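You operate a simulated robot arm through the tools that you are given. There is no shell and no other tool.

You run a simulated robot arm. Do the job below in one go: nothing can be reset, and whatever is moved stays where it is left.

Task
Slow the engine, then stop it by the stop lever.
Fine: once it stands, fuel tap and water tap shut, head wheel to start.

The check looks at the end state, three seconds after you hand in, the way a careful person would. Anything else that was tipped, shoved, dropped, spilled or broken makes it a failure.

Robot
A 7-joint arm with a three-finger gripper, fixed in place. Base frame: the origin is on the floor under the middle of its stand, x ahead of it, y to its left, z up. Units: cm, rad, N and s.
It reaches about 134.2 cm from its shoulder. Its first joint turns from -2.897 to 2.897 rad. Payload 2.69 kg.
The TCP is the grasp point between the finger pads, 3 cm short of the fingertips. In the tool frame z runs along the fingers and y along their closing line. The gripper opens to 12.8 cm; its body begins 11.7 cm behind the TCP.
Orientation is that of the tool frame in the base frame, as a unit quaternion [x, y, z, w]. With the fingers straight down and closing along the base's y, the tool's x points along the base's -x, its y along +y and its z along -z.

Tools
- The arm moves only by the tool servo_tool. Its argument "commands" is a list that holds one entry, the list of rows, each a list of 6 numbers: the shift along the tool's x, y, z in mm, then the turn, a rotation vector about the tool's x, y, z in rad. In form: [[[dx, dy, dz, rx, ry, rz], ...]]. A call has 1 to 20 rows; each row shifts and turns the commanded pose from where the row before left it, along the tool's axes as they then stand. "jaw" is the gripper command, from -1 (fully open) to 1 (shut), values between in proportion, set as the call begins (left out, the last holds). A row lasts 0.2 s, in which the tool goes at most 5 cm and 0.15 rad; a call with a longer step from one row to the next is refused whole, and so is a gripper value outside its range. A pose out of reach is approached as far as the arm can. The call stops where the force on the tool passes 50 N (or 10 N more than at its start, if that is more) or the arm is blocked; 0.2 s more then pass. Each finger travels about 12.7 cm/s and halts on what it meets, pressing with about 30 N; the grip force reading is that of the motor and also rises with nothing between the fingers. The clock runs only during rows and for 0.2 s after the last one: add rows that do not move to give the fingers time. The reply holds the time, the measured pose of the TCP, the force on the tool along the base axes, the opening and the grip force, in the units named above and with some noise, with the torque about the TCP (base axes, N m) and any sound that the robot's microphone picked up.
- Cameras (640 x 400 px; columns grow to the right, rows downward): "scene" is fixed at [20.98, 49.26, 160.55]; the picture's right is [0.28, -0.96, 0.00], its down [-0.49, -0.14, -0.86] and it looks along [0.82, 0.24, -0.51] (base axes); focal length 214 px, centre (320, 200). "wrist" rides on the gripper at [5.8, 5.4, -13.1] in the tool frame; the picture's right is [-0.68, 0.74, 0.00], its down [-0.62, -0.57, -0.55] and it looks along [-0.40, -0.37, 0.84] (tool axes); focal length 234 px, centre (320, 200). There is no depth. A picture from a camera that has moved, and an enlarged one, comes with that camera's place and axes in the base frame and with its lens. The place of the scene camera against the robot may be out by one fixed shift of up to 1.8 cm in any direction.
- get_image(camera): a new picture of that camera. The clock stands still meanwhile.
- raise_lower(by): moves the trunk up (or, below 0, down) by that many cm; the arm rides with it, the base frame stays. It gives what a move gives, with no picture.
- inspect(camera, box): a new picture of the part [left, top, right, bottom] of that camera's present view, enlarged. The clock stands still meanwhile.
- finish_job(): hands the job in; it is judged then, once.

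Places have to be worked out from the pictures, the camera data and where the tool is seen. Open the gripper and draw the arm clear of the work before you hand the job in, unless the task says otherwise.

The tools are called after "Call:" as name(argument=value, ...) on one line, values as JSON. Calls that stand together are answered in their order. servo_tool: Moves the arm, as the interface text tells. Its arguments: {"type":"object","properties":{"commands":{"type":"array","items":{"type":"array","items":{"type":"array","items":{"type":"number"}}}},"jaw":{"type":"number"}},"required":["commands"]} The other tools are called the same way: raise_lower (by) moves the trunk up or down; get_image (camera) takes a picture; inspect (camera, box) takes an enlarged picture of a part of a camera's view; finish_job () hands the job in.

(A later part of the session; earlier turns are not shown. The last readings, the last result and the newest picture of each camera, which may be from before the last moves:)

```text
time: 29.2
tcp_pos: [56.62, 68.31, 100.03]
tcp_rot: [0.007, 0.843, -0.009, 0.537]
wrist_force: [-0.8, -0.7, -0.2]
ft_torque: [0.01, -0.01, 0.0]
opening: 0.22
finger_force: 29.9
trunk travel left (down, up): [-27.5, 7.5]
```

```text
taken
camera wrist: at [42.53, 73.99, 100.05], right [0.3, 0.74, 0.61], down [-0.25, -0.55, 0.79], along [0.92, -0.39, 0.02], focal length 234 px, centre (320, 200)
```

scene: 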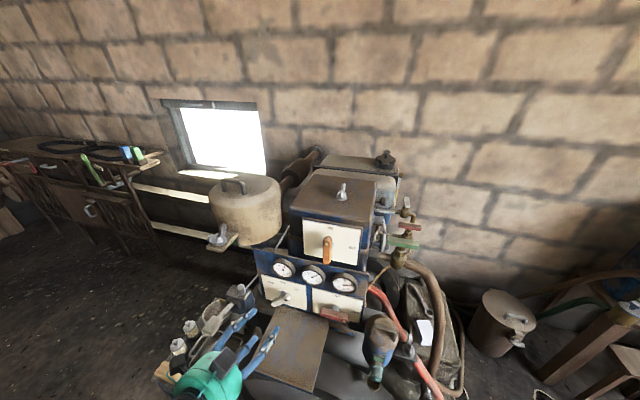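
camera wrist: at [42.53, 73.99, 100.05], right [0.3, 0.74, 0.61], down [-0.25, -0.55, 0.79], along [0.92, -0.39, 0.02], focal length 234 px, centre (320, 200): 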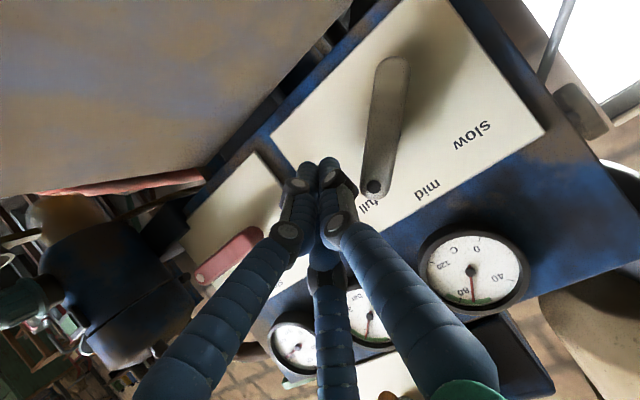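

The fingertips are beside the lever with no contact. I now push the lever along an arc, up and to the left, from "full" towards "slow".

Call:
servo_tool(commands=[[[0, 8, 0, 0, 0, 0], [0, 8, 0, 0, 0, 0], [-6.8, 1, -3.2, 0, 0, 0], [-6.8, 1, -3.2, 0, 0, 0], [-6.3, 4, -3, 0, 0, 0], [-6.3, 4, -3, 0, 0, 0], [-4.1, 6.5, -2, 0, 0, 0], [-4.1, 6.5, -2, 0, 0, 0], [-1.4, 7.5, -0.8, 0, 0, 0], [-1.4, 7.5, -0.8, 0, 0, 0]]])

Call:
get_image(camera="wrist")

Call:
inspect(camera="scene", box=[240, 250, 380, 330])

```text
time: 31.4
tcp_pos: [56.56, 73.76, 104.15]
tcp_rot: [0.007, 0.843, -0.008, 0.539]
wrist_force: [-2.0, 0.2, 2.9]
ft_torque: [0.06, -0.08, 0.06]
opening: 0.2
finger_force: 29.2
trunk travel left (down, up): [-27.5, 7.5]
```

```text
taken
camera wrist: at [42.52, 79.3, 104.26], right [0.3, 0.73, 0.61], down [-0.25, -0.55, 0.79], along [0.92, -0.39, 0.02], focal length 234 px, centre (320, 200)
```

wrist: 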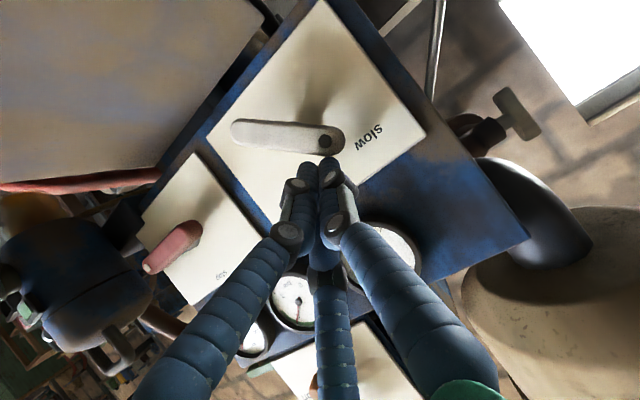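

```text
4.57 times, centred on (310, 290) of scene
camera zoom: at [20.98, 49.26, 160.55], right [0.28, -0.96, 0.0], down [-0.49, -0.14, -0.86], along [0.82, 0.24, -0.51], focal length 980 px, centre (366, -211)
```

zoom: 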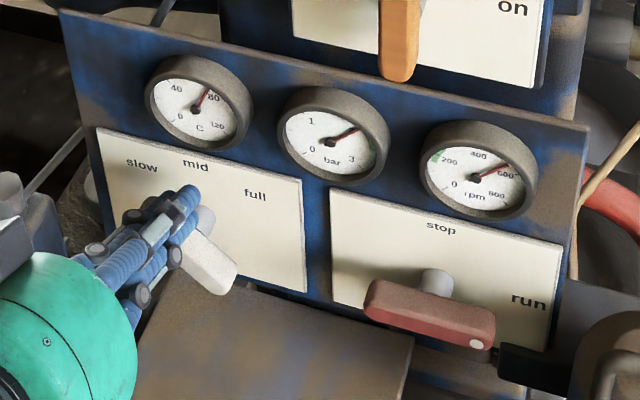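

The lever now points almost at "slow" and rpm is falling (about 560). By my measure it's 2–3° short, so I push slightly more, watching the force.

Call:
servo_tool(commands=[[[0, 2, 0, 0, 0, 0], [0, 2, 0, 0, 0, 0]]])

Call:
inspect(camera="wrist", box=[200, 80, 400, 205])

```text
time: 32.0
tcp_pos: [56.74, 73.93, 104.25]
tcp_rot: [0.008, 0.843, -0.009, 0.538]
wrist_force: [0.2, -20.6, 13.2]
ft_torque: [-0.22, -0.24, -0.47]
opening: 0.21
finger_force: 30.0
trunk travel left (down, up): [-27.5, 7.5]
```

```text
3.20 times, centred on (300, 142) of wrist
camera zoom: at [42.59, 79.56, 104.37], right [0.3, 0.73, 0.61], down [-0.25, -0.55, 0.79], along [0.92, -0.39, 0.02], focal length 749 px, centre (384, 384)
```

zoom: 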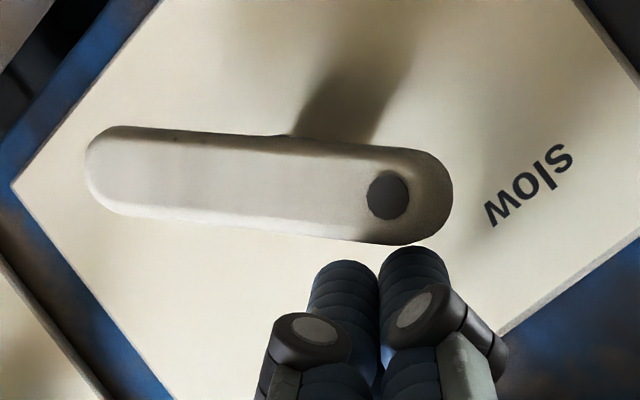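

The force rose to about 24 N: the lever is at its "slow" stop. I ease off up and to the right, and pull back from the panel.

Call:
servo_tool(commands=[[[0, -4, 0, 0, 0, 0], [-3, -6, -1, 0, 0, 0], [9.3, 0, -20, 0, 0, 0], [9.3, 0, -20, 0, 0, 0], [9.3, 0, -20, 0, 0, 0], [9.3, 0, -20, 0, 0, 0]]])

Call:
get_image(camera="wrist")

Call:
inspect(camera="scene", box=[240, 250, 380, 330])

```text
time: 33.4
tcp_pos: [47.88, 73.25, 104.22]
tcp_rot: [0.007, 0.843, -0.01, 0.538]
wrist_force: [0.3, 0.2, 0.8]
ft_torque: [0.0, -0.01, -0.01]
opening: 0.22
finger_force: 30.0
trunk travel left (down, up): [-27.5, 7.5]
```

```text
taken
camera wrist: at [33.8, 78.84, 104.41], right [0.3, 0.74, 0.61], down [-0.25, -0.55, 0.79], along [0.92, -0.39, 0.02], focal length 234 px, centre (320, 200)
```

wrist: 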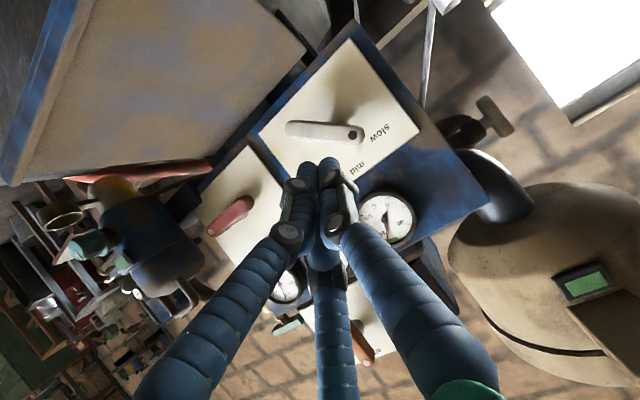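

```text
4.57 times, centred on (310, 290) of scene
camera zoom: at [20.98, 49.26, 160.55], right [0.28, -0.96, 0.0], down [-0.49, -0.14, -0.86], along [0.82, 0.24, -0.51], focal length 980 px, centre (366, -211)
```

zoom: 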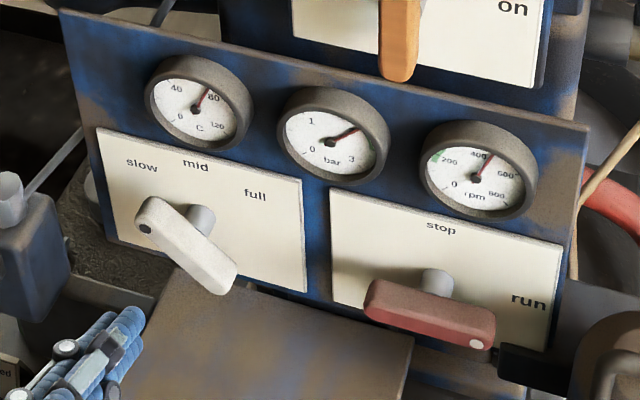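

The speed lever stands at "slow" and the rpm is down to about 450 and dropping. I measure the stop lever from here.

Call:
inspect(camera="wrist", box=[160, 130, 320, 250])

```text
3.33 times, centred on (240, 190) of wrist
camera zoom: at [33.8, 78.84, 104.41], right [0.3, 0.74, 0.61], down [-0.25, -0.55, 0.79], along [0.92, -0.39, 0.02], focal length 781 px, centre (587, 233)
```

zoom: 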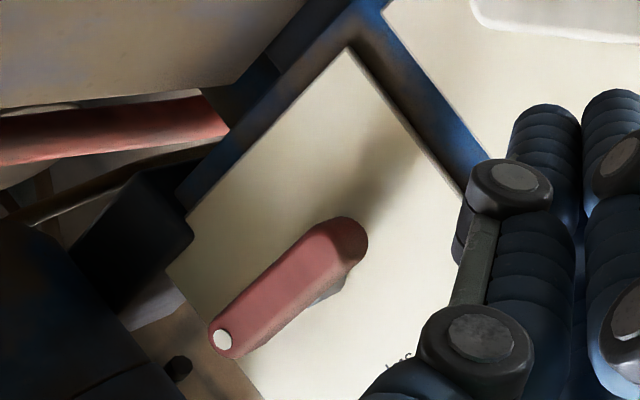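

Stop lever: dot at (56.9, 53.4, 99.5), left end at (60.3, 98.9), so its pivot is about (y 56.3, z 99.2). I move across to above its left end, still 9 cm back from the panel.

Call:
servo_tool(commands=[[[0.3, -35.4, 0.9, 0, 0, 0], [0.3, -35.4, 0.9, 0, 0, 0], [0.3, -35.4, 0.9, 0, 0, 0], [0.3, -35.4, 0.9, 0, 0, 0]]])

Call:
get_image(camera="wrist")

Call:
inspect(camera="scene", box=[240, 250, 380, 330])

```text
time: 34.4
tcp_pos: [47.81, 58.99, 104.5]
tcp_rot: [0.008, 0.842, -0.01, 0.539]
wrist_force: [-0.8, -0.3, -0.9]
ft_torque: [-0.02, -0.01, 0.01]
opening: 0.19
finger_force: 29.7
trunk travel left (down, up): [-27.5, 7.5]
```

```text
taken
camera wrist: at [33.79, 64.7, 104.43], right [0.3, 0.73, 0.61], down [-0.25, -0.55, 0.79], along [0.92, -0.39, 0.02], focal length 234 px, centre (320, 200)
```

wrist: 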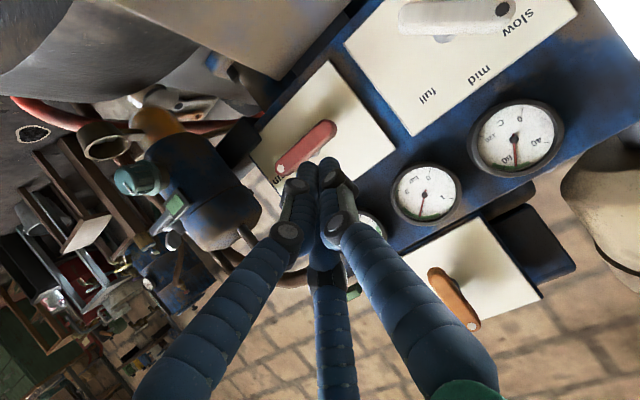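

```text
4.57 times, centred on (310, 290) of scene
camera zoom: at [20.98, 49.26, 160.55], right [0.28, -0.96, 0.0], down [-0.49, -0.14, -0.86], along [0.82, 0.24, -0.51], focal length 980 px, centre (366, -211)
```

zoom: 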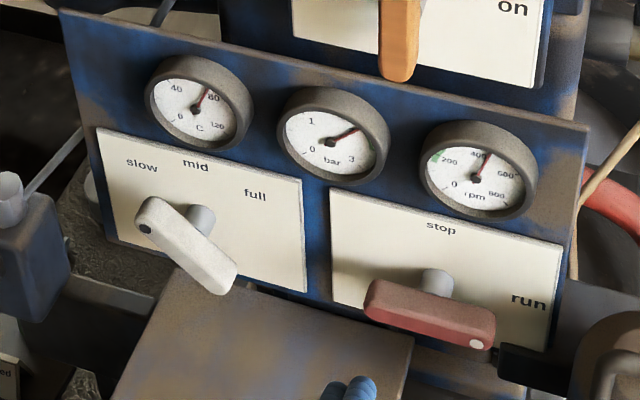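

Speed reads about 440. I verify the gauge closely and let a couple of seconds pass to see whether it still falls.

Call:
inspect(camera="scene", box=[325, 270, 365, 305])

Call:
servo_tool(commands=[[[0, 0, 0, 0, 0, 0], [0, 0, 0, 0, 0, 0], [0, 0, 0, 0, 0, 0], [0, 0, 0, 0, 0, 0], [0, 0, 0, 0, 0, 0], [0, 0, 0, 0, 0, 0], [0, 0, 0, 0, 0, 0], [0, 0, 0, 0, 0, 0], [0, 0, 0, 0, 0, 0], [0, 0, 0, 0, 0, 0], [0, 0, 0, 0, 0, 0], [0, 0, 0, 0, 0, 0], [0, 0, 0, 0, 0, 0], [0, 0, 0, 0, 0, 0], [0, 0, 0, 0, 0, 0]]])

Call:
inspect(camera="scene", box=[325, 270, 365, 305])

```text
11.43 times, centred on (345, 288) of scene
camera zoom: at [20.98, 49.26, 160.55], right [0.28, -0.96, 0.0], down [-0.49, -0.14, -0.86], along [0.82, 0.24, -0.51], focal length 2451 px, centre (34, -800)
```

zoom: 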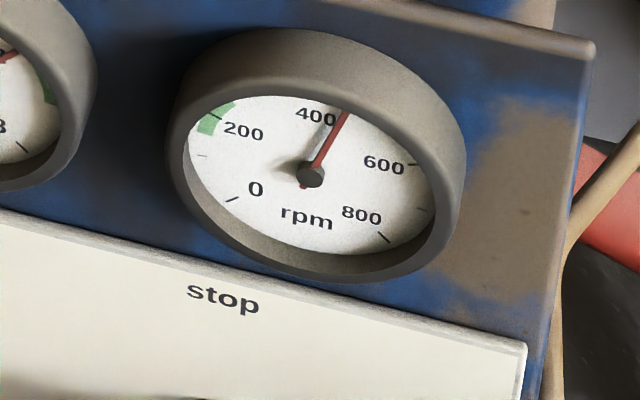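

```text
time: 37.6
tcp_pos: [47.91, 59.18, 104.24]
tcp_rot: [0.007, 0.843, -0.009, 0.538]
wrist_force: [0.2, 0.0, -0.3]
ft_torque: [-0.03, 0.05, -0.04]
opening: 0.19
finger_force: 30.2
trunk travel left (down, up): [-27.5, 7.5]
```

```text
11.43 times, centred on (345, 288) of scene
camera zoom: at [20.98, 49.26, 160.55], right [0.28, -0.96, 0.0], down [-0.49, -0.14, -0.86], along [0.82, 0.24, -0.51], focal length 2451 px, centre (34, -800)
```

zoom: 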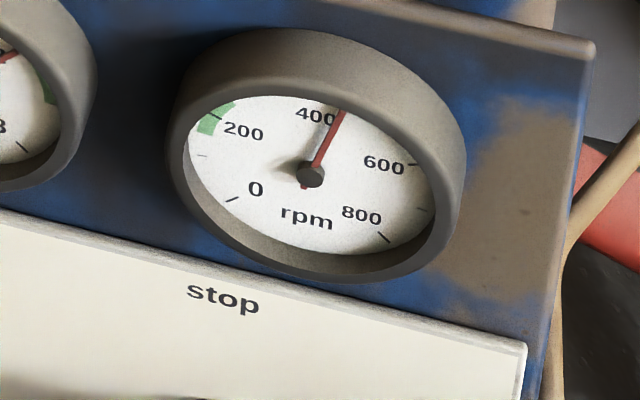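

The needle went from ~445 to ~430 in 3 s. I wait a few more seconds to see whether it keeps sinking toward the green mark near 200.

Call:
servo_tool(commands=[[[0, 0, 0, 0, 0, 0], [0, 0, 0, 0, 0, 0], [0, 0, 0, 0, 0, 0], [0, 0, 0, 0, 0, 0], [0, 0, 0, 0, 0, 0], [0, 0, 0, 0, 0, 0], [0, 0, 0, 0, 0, 0], [0, 0, 0, 0, 0, 0], [0, 0, 0, 0, 0, 0], [0, 0, 0, 0, 0, 0], [0, 0, 0, 0, 0, 0], [0, 0, 0, 0, 0, 0], [0, 0, 0, 0, 0, 0], [0, 0, 0, 0, 0, 0], [0, 0, 0, 0, 0, 0], [0, 0, 0, 0, 0, 0], [0, 0, 0, 0, 0, 0], [0, 0, 0, 0, 0, 0], [0, 0, 0, 0, 0, 0], [0, 0, 0, 0, 0, 0]]])

Call:
inspect(camera="scene", box=[325, 270, 365, 305])

Call:
inspect(camera="scene", box=[255, 270, 325, 325])

Call:
inspect(camera="wrist", box=[360, 0, 600, 150])

```text
time: 41.8
tcp_pos: [47.95, 58.99, 104.33]
tcp_rot: [0.007, 0.843, -0.01, 0.538]
wrist_force: [0.0, -0.9, -0.3]
ft_torque: [0.01, -0.01, 0.02]
opening: 0.21
finger_force: 30.0
trunk travel left (down, up): [-27.5, 7.5]
```

```text
11.43 times, centred on (345, 288) of scene
camera zoom: at [20.98, 49.26, 160.55], right [0.28, -0.96, 0.0], down [-0.49, -0.14, -0.86], along [0.82, 0.24, -0.51], focal length 2451 px, centre (34, -800)
```

zoom: 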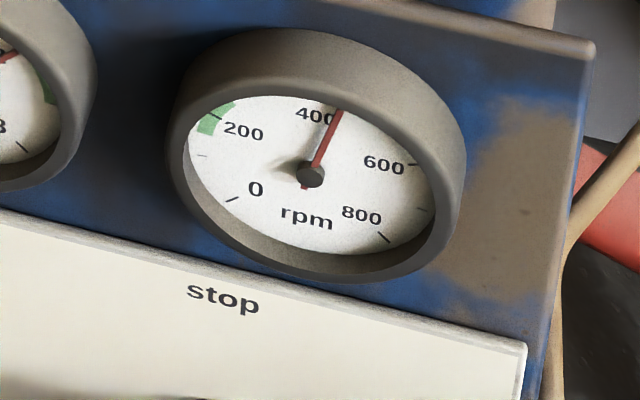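

```text
7.27 times, centred on (290, 298) of scene
camera zoom: at [20.98, 49.26, 160.55], right [0.28, -0.96, 0.0], down [-0.49, -0.14, -0.86], along [0.82, 0.24, -0.51], focal length 1560 px, centre (538, -509)
```

zoom: 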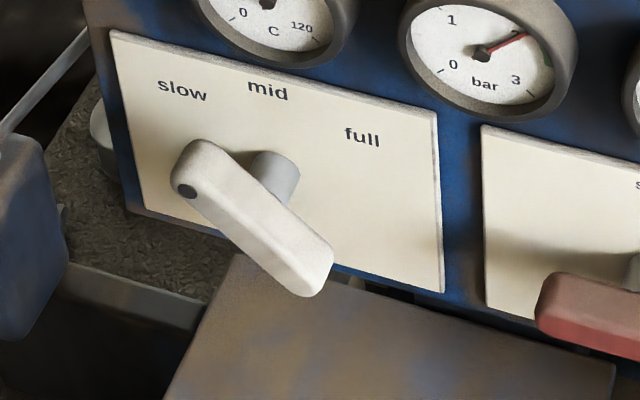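

```text
2.67 times, centred on (480, 75) of wrist
camera zoom: at [33.76, 64.7, 104.41], right [0.3, 0.74, 0.61], down [-0.25, -0.55, 0.79], along [0.92, -0.39, 0.02], focal length 624 px, centre (-107, 533)
```

zoom: 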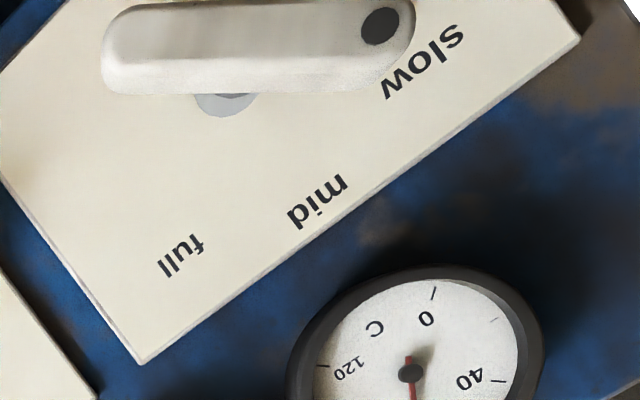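

The needle is steady at ~430 with the lever hard on its "slow" stop, so the engine runs at its slow governed speed (the green mark near 200 is likely the cranking mark). Now I bring the fist forward above the left end of the stop lever.

Call:
servo_tool(commands=[[[-8.7, 0.6, 19.8, 0, 0, 0], [-8.7, 0.6, 19.8, 0, 0, 0], [-8.7, 0.6, 19.8, 0, 0, 0], [-8.7, 0.6, 19.8, 0, 0, 0]]])

Call:
get_image(camera="wrist")

Call:
inspect(camera="scene", box=[280, 260, 380, 330])

```text
time: 42.8
tcp_pos: [56.41, 59.18, 103.98]
tcp_rot: [0.007, 0.843, -0.01, 0.538]
wrist_force: [0.1, 0.6, 0.6]
ft_torque: [0.04, 0.0, -0.02]
opening: 0.2
finger_force: 29.9
trunk travel left (down, up): [-27.5, 7.5]
```

```text
taken
camera wrist: at [42.32, 64.72, 104.14], right [0.3, 0.74, 0.61], down [-0.25, -0.55, 0.79], along [0.92, -0.39, 0.02], focal length 234 px, centre (320, 200)
```

wrist: 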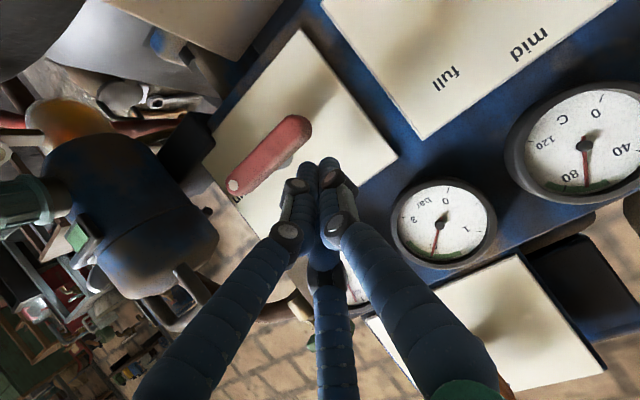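

```text
5.71 times, centred on (330, 295) of scene
camera zoom: at [20.98, 49.26, 160.55], right [0.28, -0.96, 0.0], down [-0.49, -0.14, -0.86], along [0.82, 0.24, -0.51], focal length 1226 px, centre (263, -343)
```

zoom: 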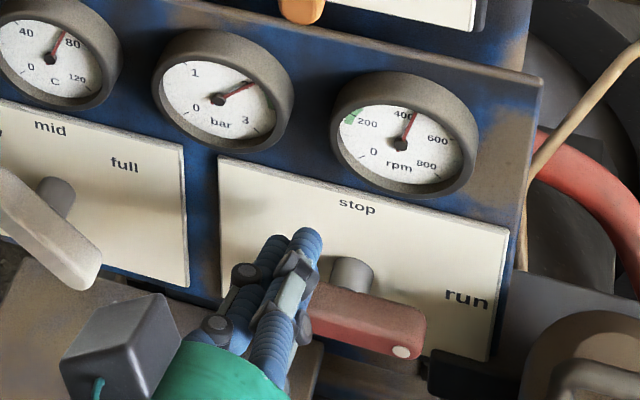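

The fist stands just above the bar's left end. I push it down along the arc, first about 60° of the quarter turn.

Call:
servo_tool(commands=[[[5, 0, 2.3, 0, 0, 0], [5, 0, 2.3, 0, 0, 0], [7.7, 4.5, 3.6, 0, 0, 0], [8.1, 4.5, 3.8, 0, 0, 0], [9.05, 0, 4.2, 0, 0, 0], [8.8, -0.5, 4.1, 0, 0, 0]]])

Call:
get_image(camera="wrist")

Call:
inspect(camera="scene", box=[280, 260, 380, 330])

```text
time: 44.2
tcp_pos: [56.43, 59.91, 99.17]
tcp_rot: [0.007, 0.843, -0.01, 0.538]
wrist_force: [-0.6, -0.1, -0.1]
ft_torque: [0.01, 0.0, -0.01]
opening: 0.21
finger_force: 30.0
trunk travel left (down, up): [-27.5, 7.5]
```

```text
taken
camera wrist: at [42.36, 65.56, 99.28], right [0.3, 0.74, 0.61], down [-0.25, -0.55, 0.79], along [0.92, -0.39, 0.02], focal length 234 px, centre (320, 200)
```

wrist: 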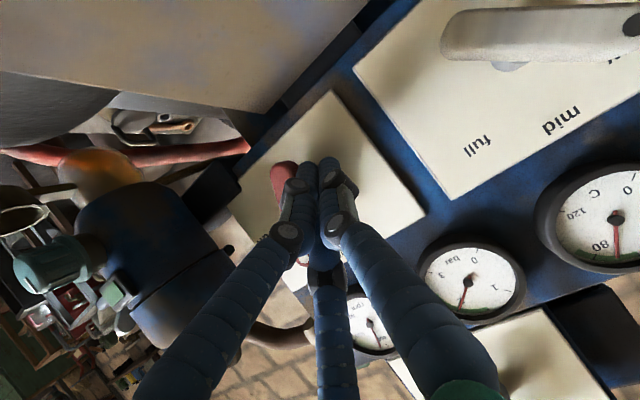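

```text
5.71 times, centred on (330, 295) of scene
camera zoom: at [20.98, 49.26, 160.55], right [0.28, -0.96, 0.0], down [-0.49, -0.14, -0.86], along [0.82, 0.24, -0.51], focal length 1226 px, centre (263, -343)
```

zoom: 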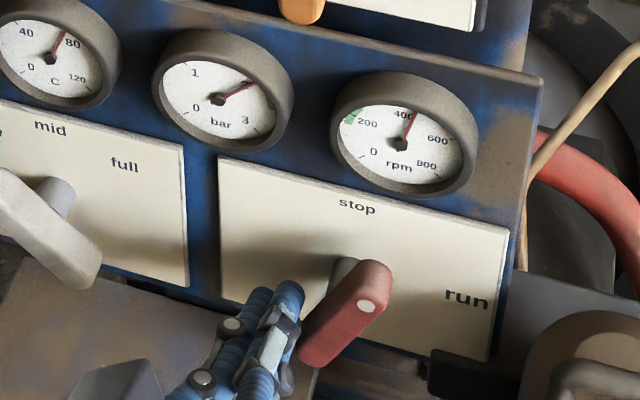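

The lever has swung about halfway to two thirds up, with hardly any force. I continue down and to the right to bring it upright.

Call:
servo_tool(commands=[[[5.4, -3, 2.5, 0, 0, 0], [5.2, -3, 2.4, 0, 0, 0], [2.3, -3, 1.1, 0, 0, 0], [2.3, -3, 1.1, 0, 0, 0]]])

Call:
inspect(camera="scene", box=[280, 260, 380, 330])

Call:
get_image(camera="wrist")

```text
time: 45.2
tcp_pos: [56.41, 58.71, 97.68]
tcp_rot: [0.006, 0.843, -0.008, 0.538]
wrist_force: [-0.2, 6.1, 2.7]
ft_torque: [0.0, -0.07, 0.2]
opening: 0.21
finger_force: 30.4
trunk travel left (down, up): [-27.5, 7.5]
```

```text
5.71 times, centred on (330, 295) of scene
camera zoom: at [20.98, 49.26, 160.55], right [0.28, -0.96, 0.0], down [-0.49, -0.14, -0.86], along [0.82, 0.24, -0.51], focal length 1226 px, centre (263, -343)
```

zoom: 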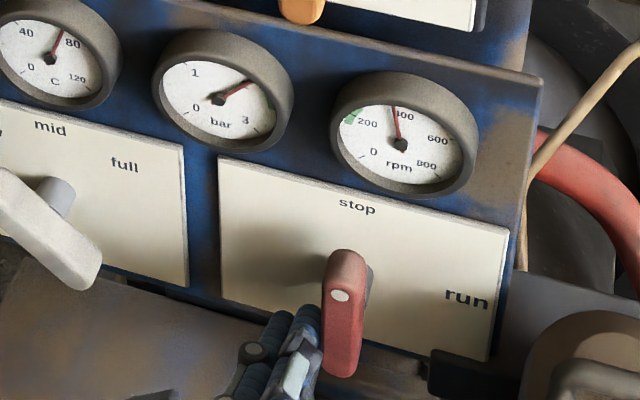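

```text
taken
camera wrist: at [42.3, 64.4, 97.75], right [0.3, 0.74, 0.61], down [-0.25, -0.55, 0.79], along [0.92, -0.39, 0.02], focal length 234 px, centre (320, 200)
```

wrist: 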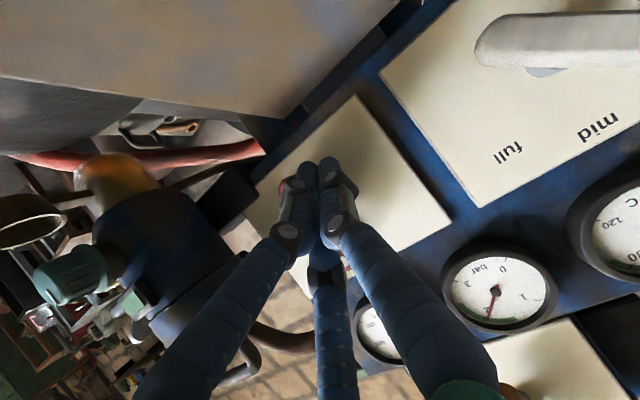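

The stop lever stands practically vertical under "stop" and the rpm is falling. I give a slight further nudge to make sure it reaches its stop.

Call:
servo_tool(commands=[[[0, -2, 0, 0, 0, 0], [0, -1, 0, 0, 0, 0]]])

Call:
inspect(camera="scene", box=[280, 260, 380, 330])

```text
time: 45.8
tcp_pos: [56.46, 58.81, 97.62]
tcp_rot: [0.005, 0.843, -0.007, 0.538]
wrist_force: [-2.5, 23.2, 2.6]
ft_torque: [0.07, 0.08, 0.45]
opening: 0.22
finger_force: 29.9
trunk travel left (down, up): [-27.5, 7.5]
```

```text
5.71 times, centred on (330, 295) of scene
camera zoom: at [20.98, 49.26, 160.55], right [0.28, -0.96, 0.0], down [-0.49, -0.14, -0.86], along [0.82, 0.24, -0.51], focal length 1226 px, centre (263, -343)
```

zoom: 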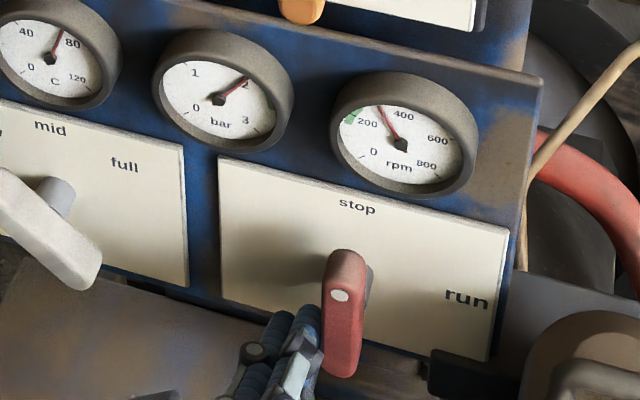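

It is at its hard stop (23 N with no movement), and the rpm keeps falling (about 280). I back the fist off to the left and withdraw from the panel.

Call:
servo_tool(commands=[[[0, 4, 0, 0, 0, 0], [0, 7, 0, 0, 0, 0], [9.3, 0, -20, 0, 0, 0], [9.3, 0, -20, 0, 0, 0], [9.3, 0, -20, 0, 0, 0], [9.3, 0, -20, 0, 0, 0]]])

Call:
inspect(camera="scene", box=[240, 250, 400, 340])

Call:
get_image(camera="wrist")

```text
time: 47.2
tcp_pos: [47.56, 59.75, 97.66]
tcp_rot: [0.007, 0.843, -0.009, 0.538]
wrist_force: [-0.6, 0.3, -0.3]
ft_torque: [0.0, -0.02, -0.01]
opening: 0.2
finger_force: 29.5
trunk travel left (down, up): [-27.5, 7.5]
```

```text
4.00 times, centred on (320, 295) of scene
camera zoom: at [20.98, 49.26, 160.55], right [0.28, -0.96, 0.0], down [-0.49, -0.14, -0.86], along [0.82, 0.24, -0.51], focal length 858 px, centre (320, -180)
```

zoom: 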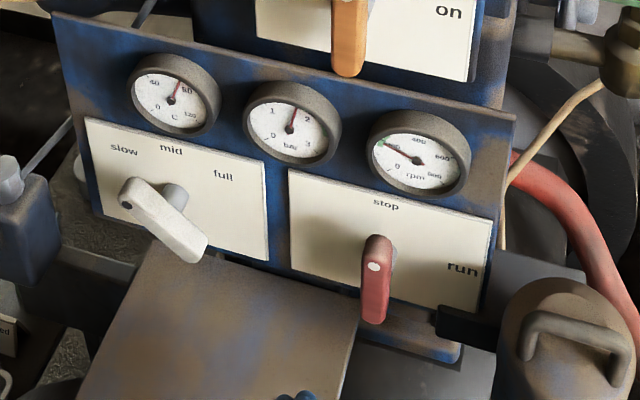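

```text
taken
camera wrist: at [33.49, 65.4, 97.71], right [0.3, 0.74, 0.61], down [-0.25, -0.55, 0.79], along [0.92, -0.39, 0.02], focal length 234 px, centre (320, 200)
```

wrist: 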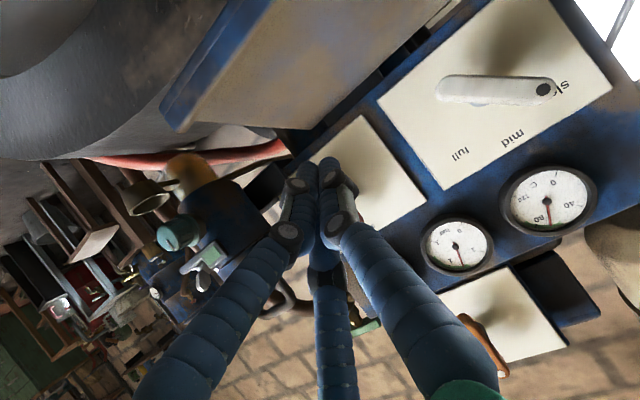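

The engine is running down (about 200 rpm, oil pressure dropping). I rise straight up to z ≈ 147 and turn the tool back to pointing down.

Call:
servo_tool(commands=[[[-40.7, 0, -18.9, 0, 0, 0], [-40.7, 0, -18.9, 0, 0, 0], [-40.7, 0, -18.9, 0, 0, 0], [-40.7, 0, -18.9, 0, 0, 0], [-40.7, 0, -18.9, 0, 0, 0], [-40.7, 0, -18.9, 0, 0, 0], [-40.7, 0, -18.9, 0, 0, 0], [-40.7, 0, -18.9, 0, 0, 0], [-40.7, 0, -18.9, 0, 0, 0], [-40.7, 0, -18.9, 0, 0, 0], [-40.7, 0, -18.9, 0, 0, 0], [0, 0, 0, 0, 0.142, 0], [0, 0, 0, 0, 0.142, 0], [0, 0, 0, 0, 0.142, 0], [0, 0, 0, 0, 0.142, 0], [0, 0, 0, 0, 0.142, 0], [0, 0, 0, 0, 0.142, 0], [0, 0, 0, 0, 0.142, 0], [0, 0, 0, 0, 0.142, 0]]])

Call:
inspect(camera="scene", box=[240, 250, 400, 340])

Call:
get_image(camera="wrist")

```text
time: 51.2
tcp_pos: [47.75, 60.21, 146.86]
tcp_rot: [0.011, 1.0, -0.005, -0.002]
wrist_force: [0.4, 0.0, -0.6]
ft_torque: [0.0, 0.03, 0.01]
opening: 0.23
finger_force: 29.8
trunk travel left (down, up): [-27.5, 7.5]
```

```text
4.00 times, centred on (320, 295) of scene
camera zoom: at [20.98, 49.26, 160.55], right [0.28, -0.96, 0.0], down [-0.49, -0.14, -0.86], along [0.82, 0.24, -0.51], focal length 858 px, centre (320, -180)
```

zoom: 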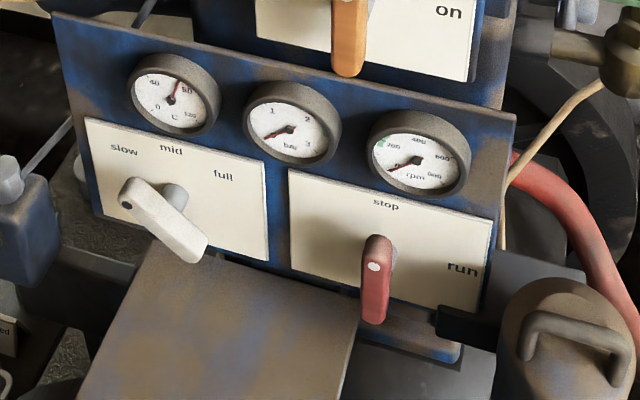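

```text
taken
camera wrist: at [42.14, 65.73, 159.87], right [0.69, 0.72, -0.01], down [0.61, -0.57, 0.55], along [0.39, -0.39, -0.83], focal length 234 px, centre (320, 200)
```

wrist: 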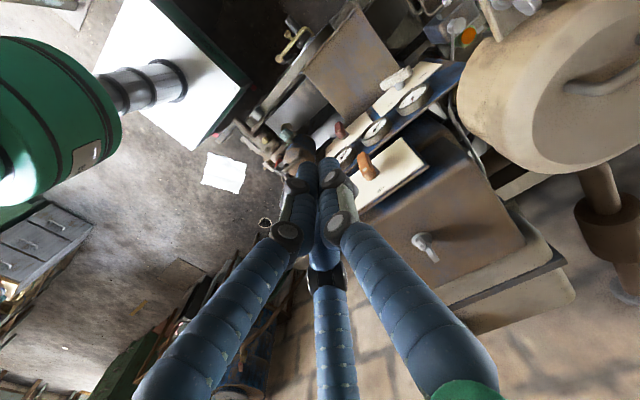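

The rpm needle is nearly at zero and oil pressure is at 0. I open the fingers and move over to (63, 45, 150) to look at the taps from above.

Call:
servo_tool(commands=[[[0, 0, -10, 0, 0, 0], [-30, -30, -4, 0, 0, 0], [-30, -30, -4, 0, 0, 0], [-30, -30, -4, 0, 0, 0], [-30, -30, -4, 0, 0, 0], [-30, -30, -4, 0, 0, 0]]], jaw=-1)

Call:
get_image(camera="wrist")

Call:
inspect(camera="scene", box=[325, 265, 365, 305])

```text
time: 52.6
tcp_pos: [62.31, 44.83, 150.06]
tcp_rot: [0.011, 1.0, -0.005, 0.0]
wrist_force: [0.5, -0.8, -0.2]
ft_torque: [0.03, -0.01, -0.01]
opening: 12.85
finger_force: 0.0
trunk travel left (down, up): [-27.5, 7.5]
```

```text
taken
camera wrist: at [56.74, 50.37, 162.98], right [0.69, 0.72, -0.01], down [0.6, -0.57, 0.55], along [0.4, -0.39, -0.83], focal length 234 px, centre (320, 200)
```

wrist: 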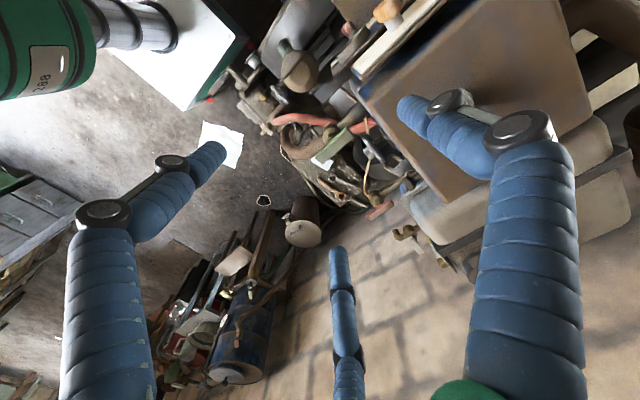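

```text
10.00 times, centred on (345, 285) of scene
camera zoom: at [20.98, 49.26, 160.55], right [0.28, -0.96, 0.0], down [-0.49, -0.14, -0.86], along [0.82, 0.24, -0.51], focal length 2145 px, centre (70, -650)
```

zoom: 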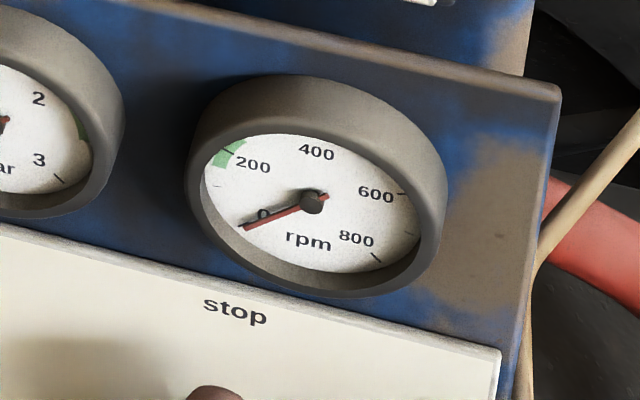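

The rpm is at 0: the engine stands. I enlarge the taps in this view.

Call:
inspect(camera="wrist", box=[290, 90, 450, 220])

Call:
inspect(camera="wrist", box=[350, 170, 450, 270])

Call:
inspect(camera="scene", box=[370, 190, 440, 270])

```text
3.08 times, centred on (370, 155) of wrist
camera zoom: at [56.74, 50.37, 162.98], right [0.69, 0.72, -0.01], down [0.6, -0.57, 0.55], along [0.4, -0.39, -0.83], focal length 720 px, centre (166, 338)
```

zoom: 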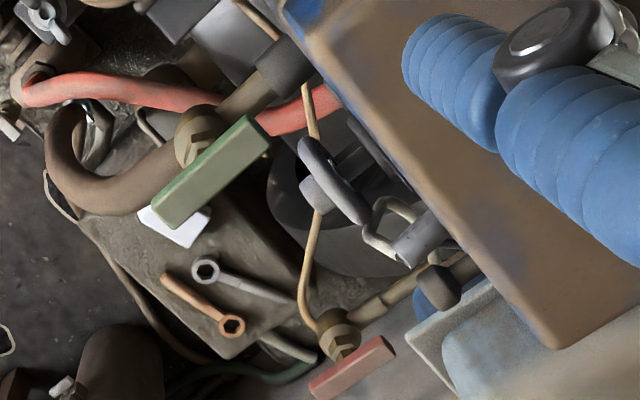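

```text
4.00 times, centred on (400, 220) of wrist
camera zoom: at [56.74, 50.37, 162.98], right [0.69, 0.72, -0.01], down [0.6, -0.57, 0.55], along [0.4, -0.39, -0.83], focal length 937 px, centre (0, 120)
```

zoom: 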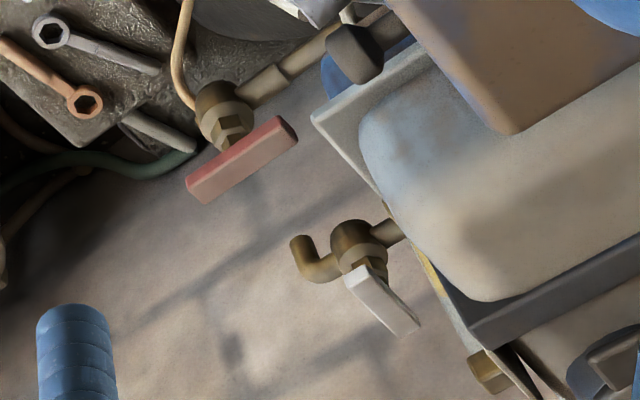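

```text
5.00 times, centred on (405, 230) of scene
camera zoom: at [20.98, 49.26, 160.55], right [0.28, -0.96, 0.0], down [-0.49, -0.14, -0.86], along [0.82, 0.24, -0.51], focal length 1072 px, centre (-105, 50)
```

zoom: 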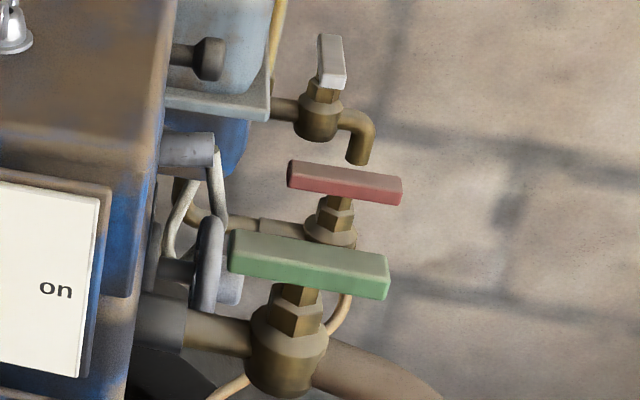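

The red tap (fuel, thin pipe from the tank) has its handle along y from 30.8 to 38.7 at x ≈ 97.5, z ≈ 108; the green one (water, thick hose) from y 37.7 to 45.2 at x ≈ 69.6, z ≈ 122. Both stand in line with their pipes, so open; the grey drain cock already stands across. I close the fist and go over beside the green handle's outer end on its +x side.

Call:
servo_tool(commands=[[[-27.3, -16, 0, 0, 0, 0], [-27.3, -16, 0, 0, 0, 0], [-27.3, -16, 0, 0, 0, 0], [-27.3, -16, 0, 0, 0, 0], [0, 0, 38, 0, 0, 0], [0, 0, 38, 0, 0, 0], [0, 0, 38, 0, 0, 0], [0, 0, 38, 0, 0, 0], [0, 0, 38, 0, 0, 0]]], jaw=1)

Call:
get_image(camera="wrist")

Call:
inspect(camera="scene", box=[340, 160, 460, 270])

```text
time: 54.6
tcp_pos: [72.98, 38.44, 131.12]
tcp_rot: [0.01, 1.0, -0.005, 0.0]
wrist_force: [-0.1, 0.6, 0.7]
ft_torque: [0.01, 0.06, -0.03]
opening: 0.2
finger_force: 30.1
trunk travel left (down, up): [-27.5, 7.5]
```

```text
taken
camera wrist: at [67.39, 43.88, 144.05], right [0.69, 0.72, -0.01], down [0.6, -0.57, 0.55], along [0.4, -0.39, -0.83], focal length 234 px, centre (320, 200)
```

wrist: 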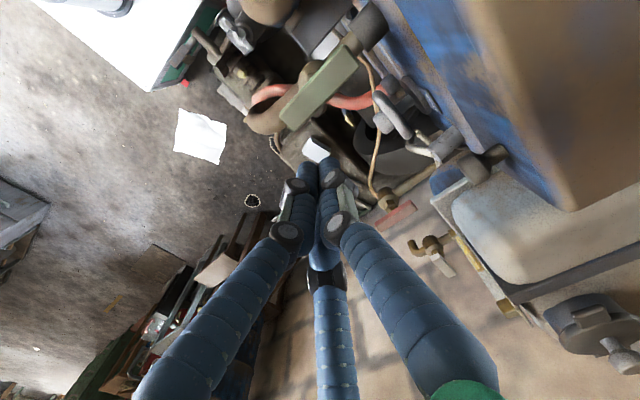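

```text
3.64 times, centred on (400, 215) of scene
camera zoom: at [20.98, 49.26, 160.55], right [0.28, -0.96, 0.0], down [-0.49, -0.14, -0.86], along [0.82, 0.24, -0.51], focal length 780 px, centre (29, 146)
```

zoom: 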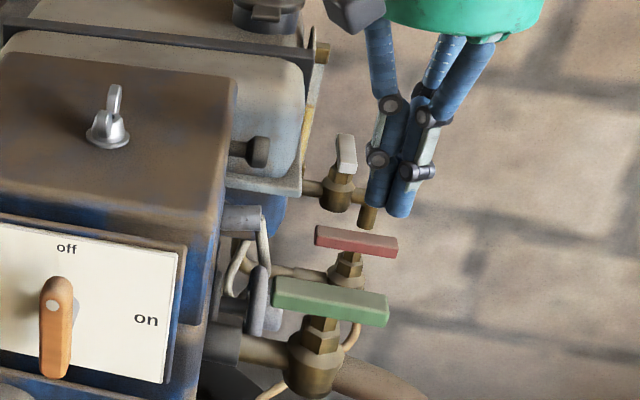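

The handle is confirmed at x ≈ 69.5, y 37.4–45, z ≈ 122; the fist is 3.5 cm to its +x side. I lower the fist until its tips are level with the underside of the handle.

Call:
servo_tool(commands=[[[0, 0, 25, 0, 0, 0], [0, 0, 25, 0, 0, 0], [0, 0, 25, 0, 0, 0]]])

Call:
inspect(camera="scene", box=[340, 160, 460, 270])

Call:
get_image(camera="wrist")

```text
time: 55.4
tcp_pos: [73.23, 37.94, 123.53]
tcp_rot: [0.01, 1.0, -0.004, 0.0]
wrist_force: [-0.5, 0.3, 0.3]
ft_torque: [-0.03, 0.03, 0.02]
opening: 0.2
finger_force: 30.0
trunk travel left (down, up): [-27.5, 7.5]
```

```text
3.64 times, centred on (400, 215) of scene
camera zoom: at [20.98, 49.26, 160.55], right [0.28, -0.96, 0.0], down [-0.49, -0.14, -0.86], along [0.82, 0.24, -0.51], focal length 780 px, centre (29, 146)
```

zoom: 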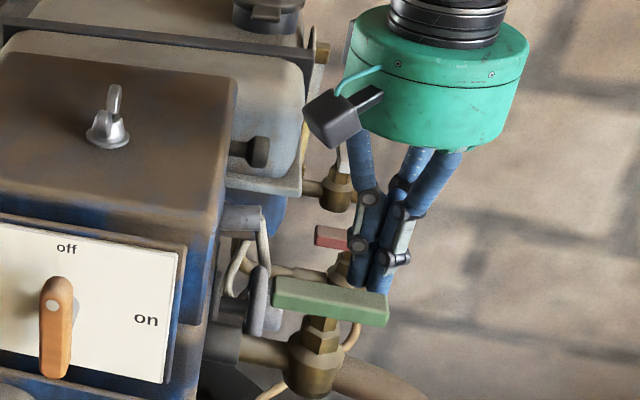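

```text
taken
camera wrist: at [67.68, 43.61, 136.53], right [0.69, 0.72, -0.01], down [0.6, -0.57, 0.55], along [0.4, -0.39, -0.83], focal length 234 px, centre (320, 200)
```

wrist: 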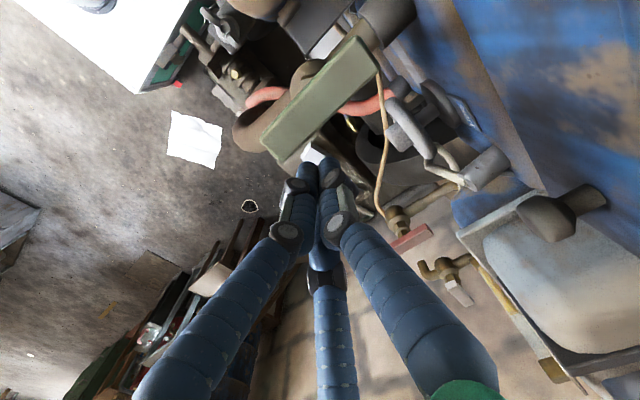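

The fist is beside the outer half of the green handle, on the +x side. I push it gently towards −x (clockwise from above), the first 30°.

Call:
servo_tool(commands=[[[7, 2, 0, 0, 0, 0], [7, 1, 0, 0, 0, 0], [7, -2.5, 0, 0, 0, 0], [6.7, -2.2, 0, 0, 0, 0]]])

Call:
get_image(camera="wrist")

Call:
inspect(camera="scene", box=[340, 160, 460, 270])

```text
time: 56.4
tcp_pos: [70.49, 37.83, 123.48]
tcp_rot: [0.012, 1.0, -0.004, -0.001]
wrist_force: [0.5, 0.4, 0.7]
ft_torque: [0.01, -0.01, -0.01]
opening: 0.19
finger_force: 30.1
trunk travel left (down, up): [-27.5, 7.5]
```

```text
taken
camera wrist: at [64.81, 43.41, 136.45], right [0.69, 0.72, -0.01], down [0.6, -0.57, 0.55], along [0.4, -0.39, -0.83], focal length 234 px, centre (320, 200)
```

wrist: 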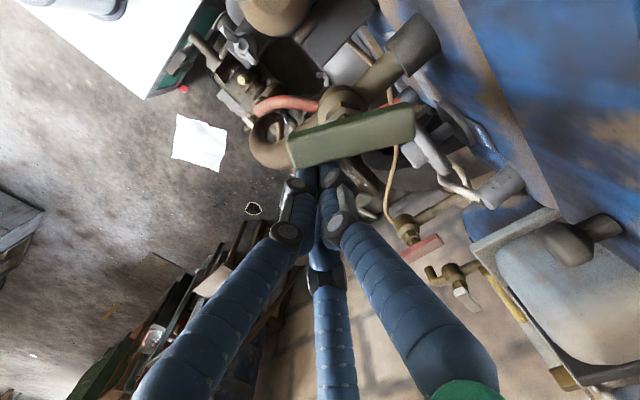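

```text
3.64 times, centred on (400, 215) of scene
camera zoom: at [20.98, 49.26, 160.55], right [0.28, -0.96, 0.0], down [-0.49, -0.14, -0.86], along [0.82, 0.24, -0.51], focal length 780 px, centre (29, 146)
```

zoom: 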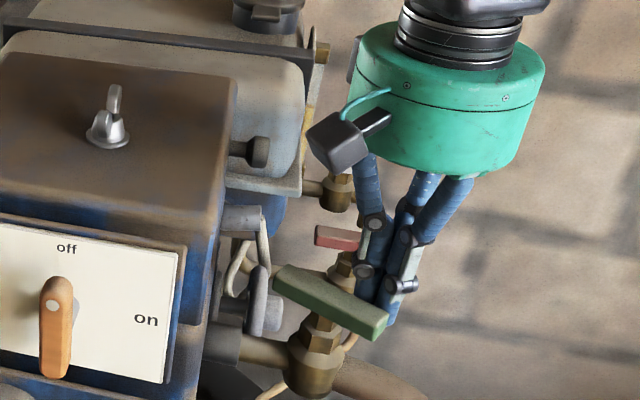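

It turns freely that way, about 30° now. I carry on along the arc to the full quarter turn.

Call:
servo_tool(commands=[[[4.9, -0.9, 0, 0, 0, 0], [4.9, -0.8, 0, 0, 0, 0], [4.7, 0.6, 0, 0, 0, 0], [4.7, 0.7, 0, 0, 0, 0], [4.3, 1.9, 0, 0, 0, 0], [4.4, 1.9, 0, 0, 0, 0], [3.7, 2.9, 0, 0, 0, 0], [3.8, 2.9, 0, 0, 0, 0]]])

Call:
get_image(camera="wrist")

Call:
inspect(camera="scene", box=[340, 160, 460, 270])

```text
time: 58.2
tcp_pos: [66.85, 38.54, 123.56]
tcp_rot: [0.011, 1.0, -0.004, 0.0]
wrist_force: [7.8, -28.1, 0.5]
ft_torque: [-0.29, -0.31, -0.12]
opening: 0.19
finger_force: 29.9
trunk travel left (down, up): [-27.5, 7.5]
```

```text
taken
camera wrist: at [61.28, 44.07, 136.49], right [0.69, 0.72, -0.01], down [0.6, -0.57, 0.55], along [0.39, -0.39, -0.83], focal length 234 px, centre (320, 200)
```

wrist: 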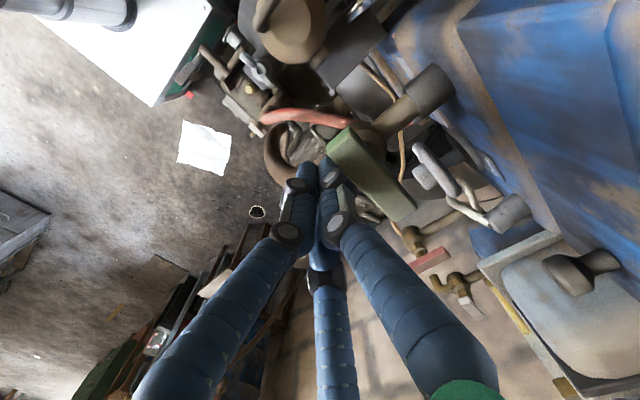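

```text
3.64 times, centred on (400, 215) of scene
camera zoom: at [20.98, 49.26, 160.55], right [0.28, -0.96, 0.0], down [-0.49, -0.14, -0.86], along [0.82, 0.24, -0.51], focal length 780 px, centre (29, 146)
```

zoom: 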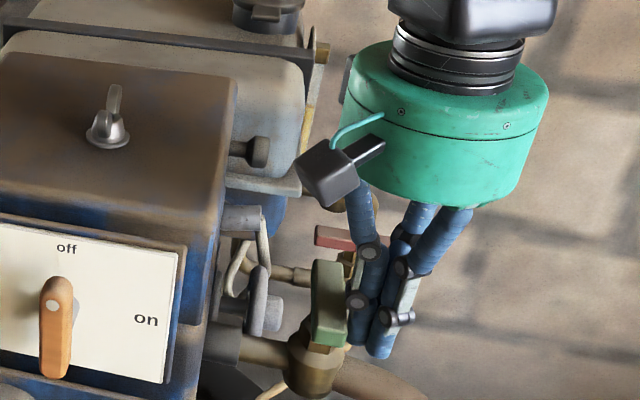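

The handle now lies along x (across its pipe) and a 28 N reaction shows it is on its stop: water tap shut. I back the fist off to −y and rise.

Call:
servo_tool(commands=[[[0, -5, 0, 0, 0, 0], [0, -15, 0, 0, 0, 0], [0, -10, -30, 0, 0, 0], [0, 0, -40, 0, 0, 0], [0, 0, -40, 0, 0, 0], [0, 0, -40, 0, 0, 0], [0, 0, -40, 0, 0, 0]]])

Call:
get_image(camera="scene")

Call:
inspect(camera="scene", box=[340, 180, 460, 290])

```text
time: 59.8
tcp_pos: [66.71, 36.07, 142.7]
tcp_rot: [0.01, 1.0, -0.004, 0.0]
wrist_force: [-0.1, 0.8, -0.3]
ft_torque: [0.02, -0.02, 0.04]
opening: 0.23
finger_force: 30.0
trunk travel left (down, up): [-27.5, 7.5]
```

```text
taken
```

scene: 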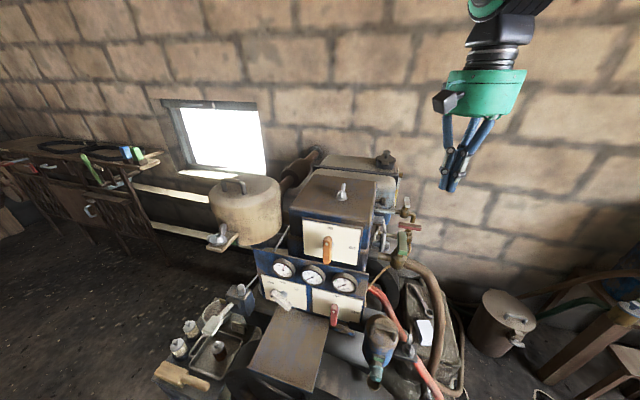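

```text
3.64 times, centred on (400, 235) of scene
camera zoom: at [20.98, 49.26, 160.55], right [0.28, -0.96, 0.0], down [-0.49, -0.14, -0.86], along [0.82, 0.24, -0.51], focal length 780 px, centre (29, 73)
```

zoom: 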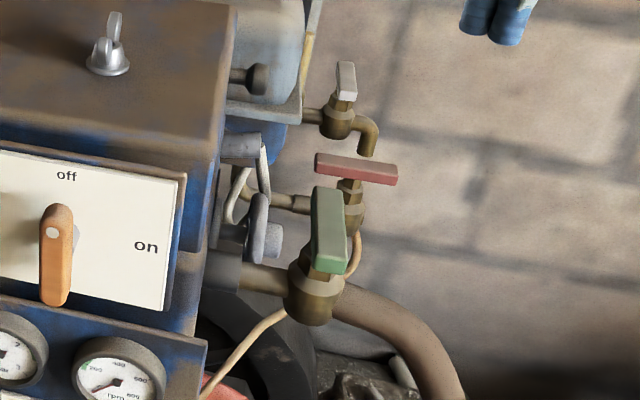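

The water tap's handle stands across the pipe. Next I move over beyond the red handle to about (101, 29, 140) and tilt the tool 20° so that the gripper leans away from the tank.

Call:
servo_tool(commands=[[[-42.9, -8.8, 3.4, 0, 0, 0], [-42.9, -8.8, 3.4, 0, 0, 0], [-42.9, -8.8, 3.4, 0, 0, 0], [-42.9, -8.8, 3.4, 0, 0, 0], [-42.9, -8.8, 3.4, 0, 0, 0], [-42.9, -8.8, 3.4, 0, 0, 0], [-42.9, -8.8, 3.4, 0, 0, 0], [-42.9, -8.8, 3.4, 0, 0, 0], [0, 0, 0, -0.1167, 0, 0], [0, 0, 0, -0.1167, 0, 0], [0, 0, 0, -0.1167, 0, 0]]])

Call:
get_image(camera="wrist")

Call:
get_image(camera="scene")

```text
time: 62.2
tcp_pos: [99.07, 28.32, 140.65]
tcp_rot: [0.01, 0.985, 0.172, 0.005]
wrist_force: [-1.1, -0.1, 2.9]
ft_torque: [-0.07, -0.15, -0.06]
opening: 0.22
finger_force: 29.8
out of reach, approached as far as the arm can: row 8
trunk travel left (down, up): [-27.5, 7.5]
```

```text
taken
camera wrist: at [93.18, 29.0, 154.62], right [0.69, 0.68, 0.25], down [0.6, -0.73, 0.33], along [0.41, -0.07, -0.91], focal length 234 px, centre (320, 200)
```

wrist: 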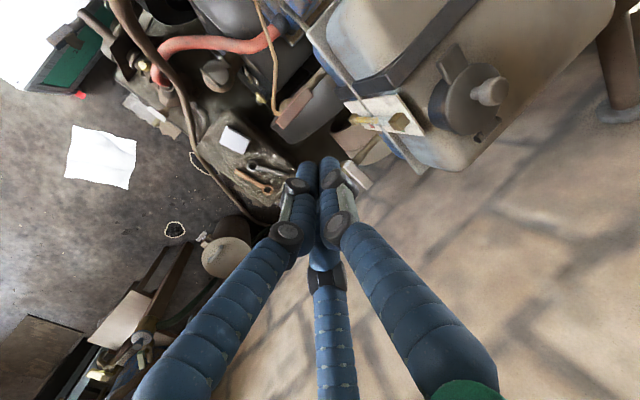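

```text
taken
```

scene: 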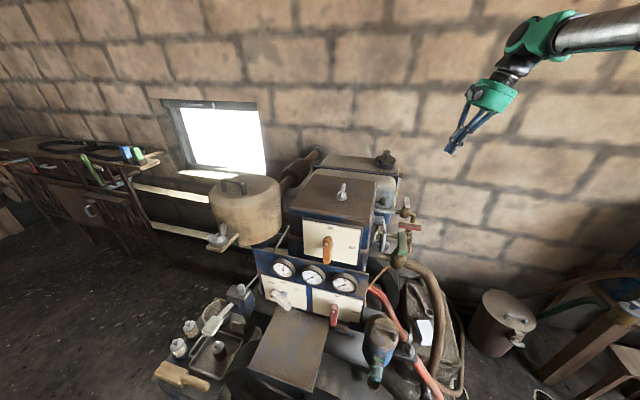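

Reach is at its limit at this height, but it gets easier lower down. I enlarge to measure the red handle from here.

Call:
inspect(camera="wrist", box=[240, 60, 440, 200])

```text
2.86 times, centred on (340, 130) of wrist
camera zoom: at [93.18, 29.0, 154.62], right [0.69, 0.68, 0.25], down [0.6, -0.73, 0.33], along [0.41, -0.07, -0.91], focal length 669 px, centre (263, 400)
```

zoom: 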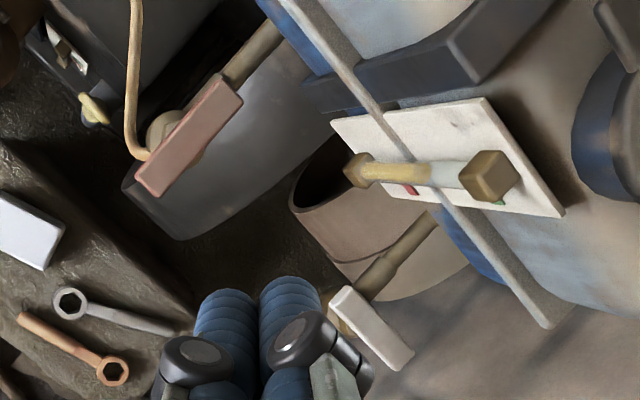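

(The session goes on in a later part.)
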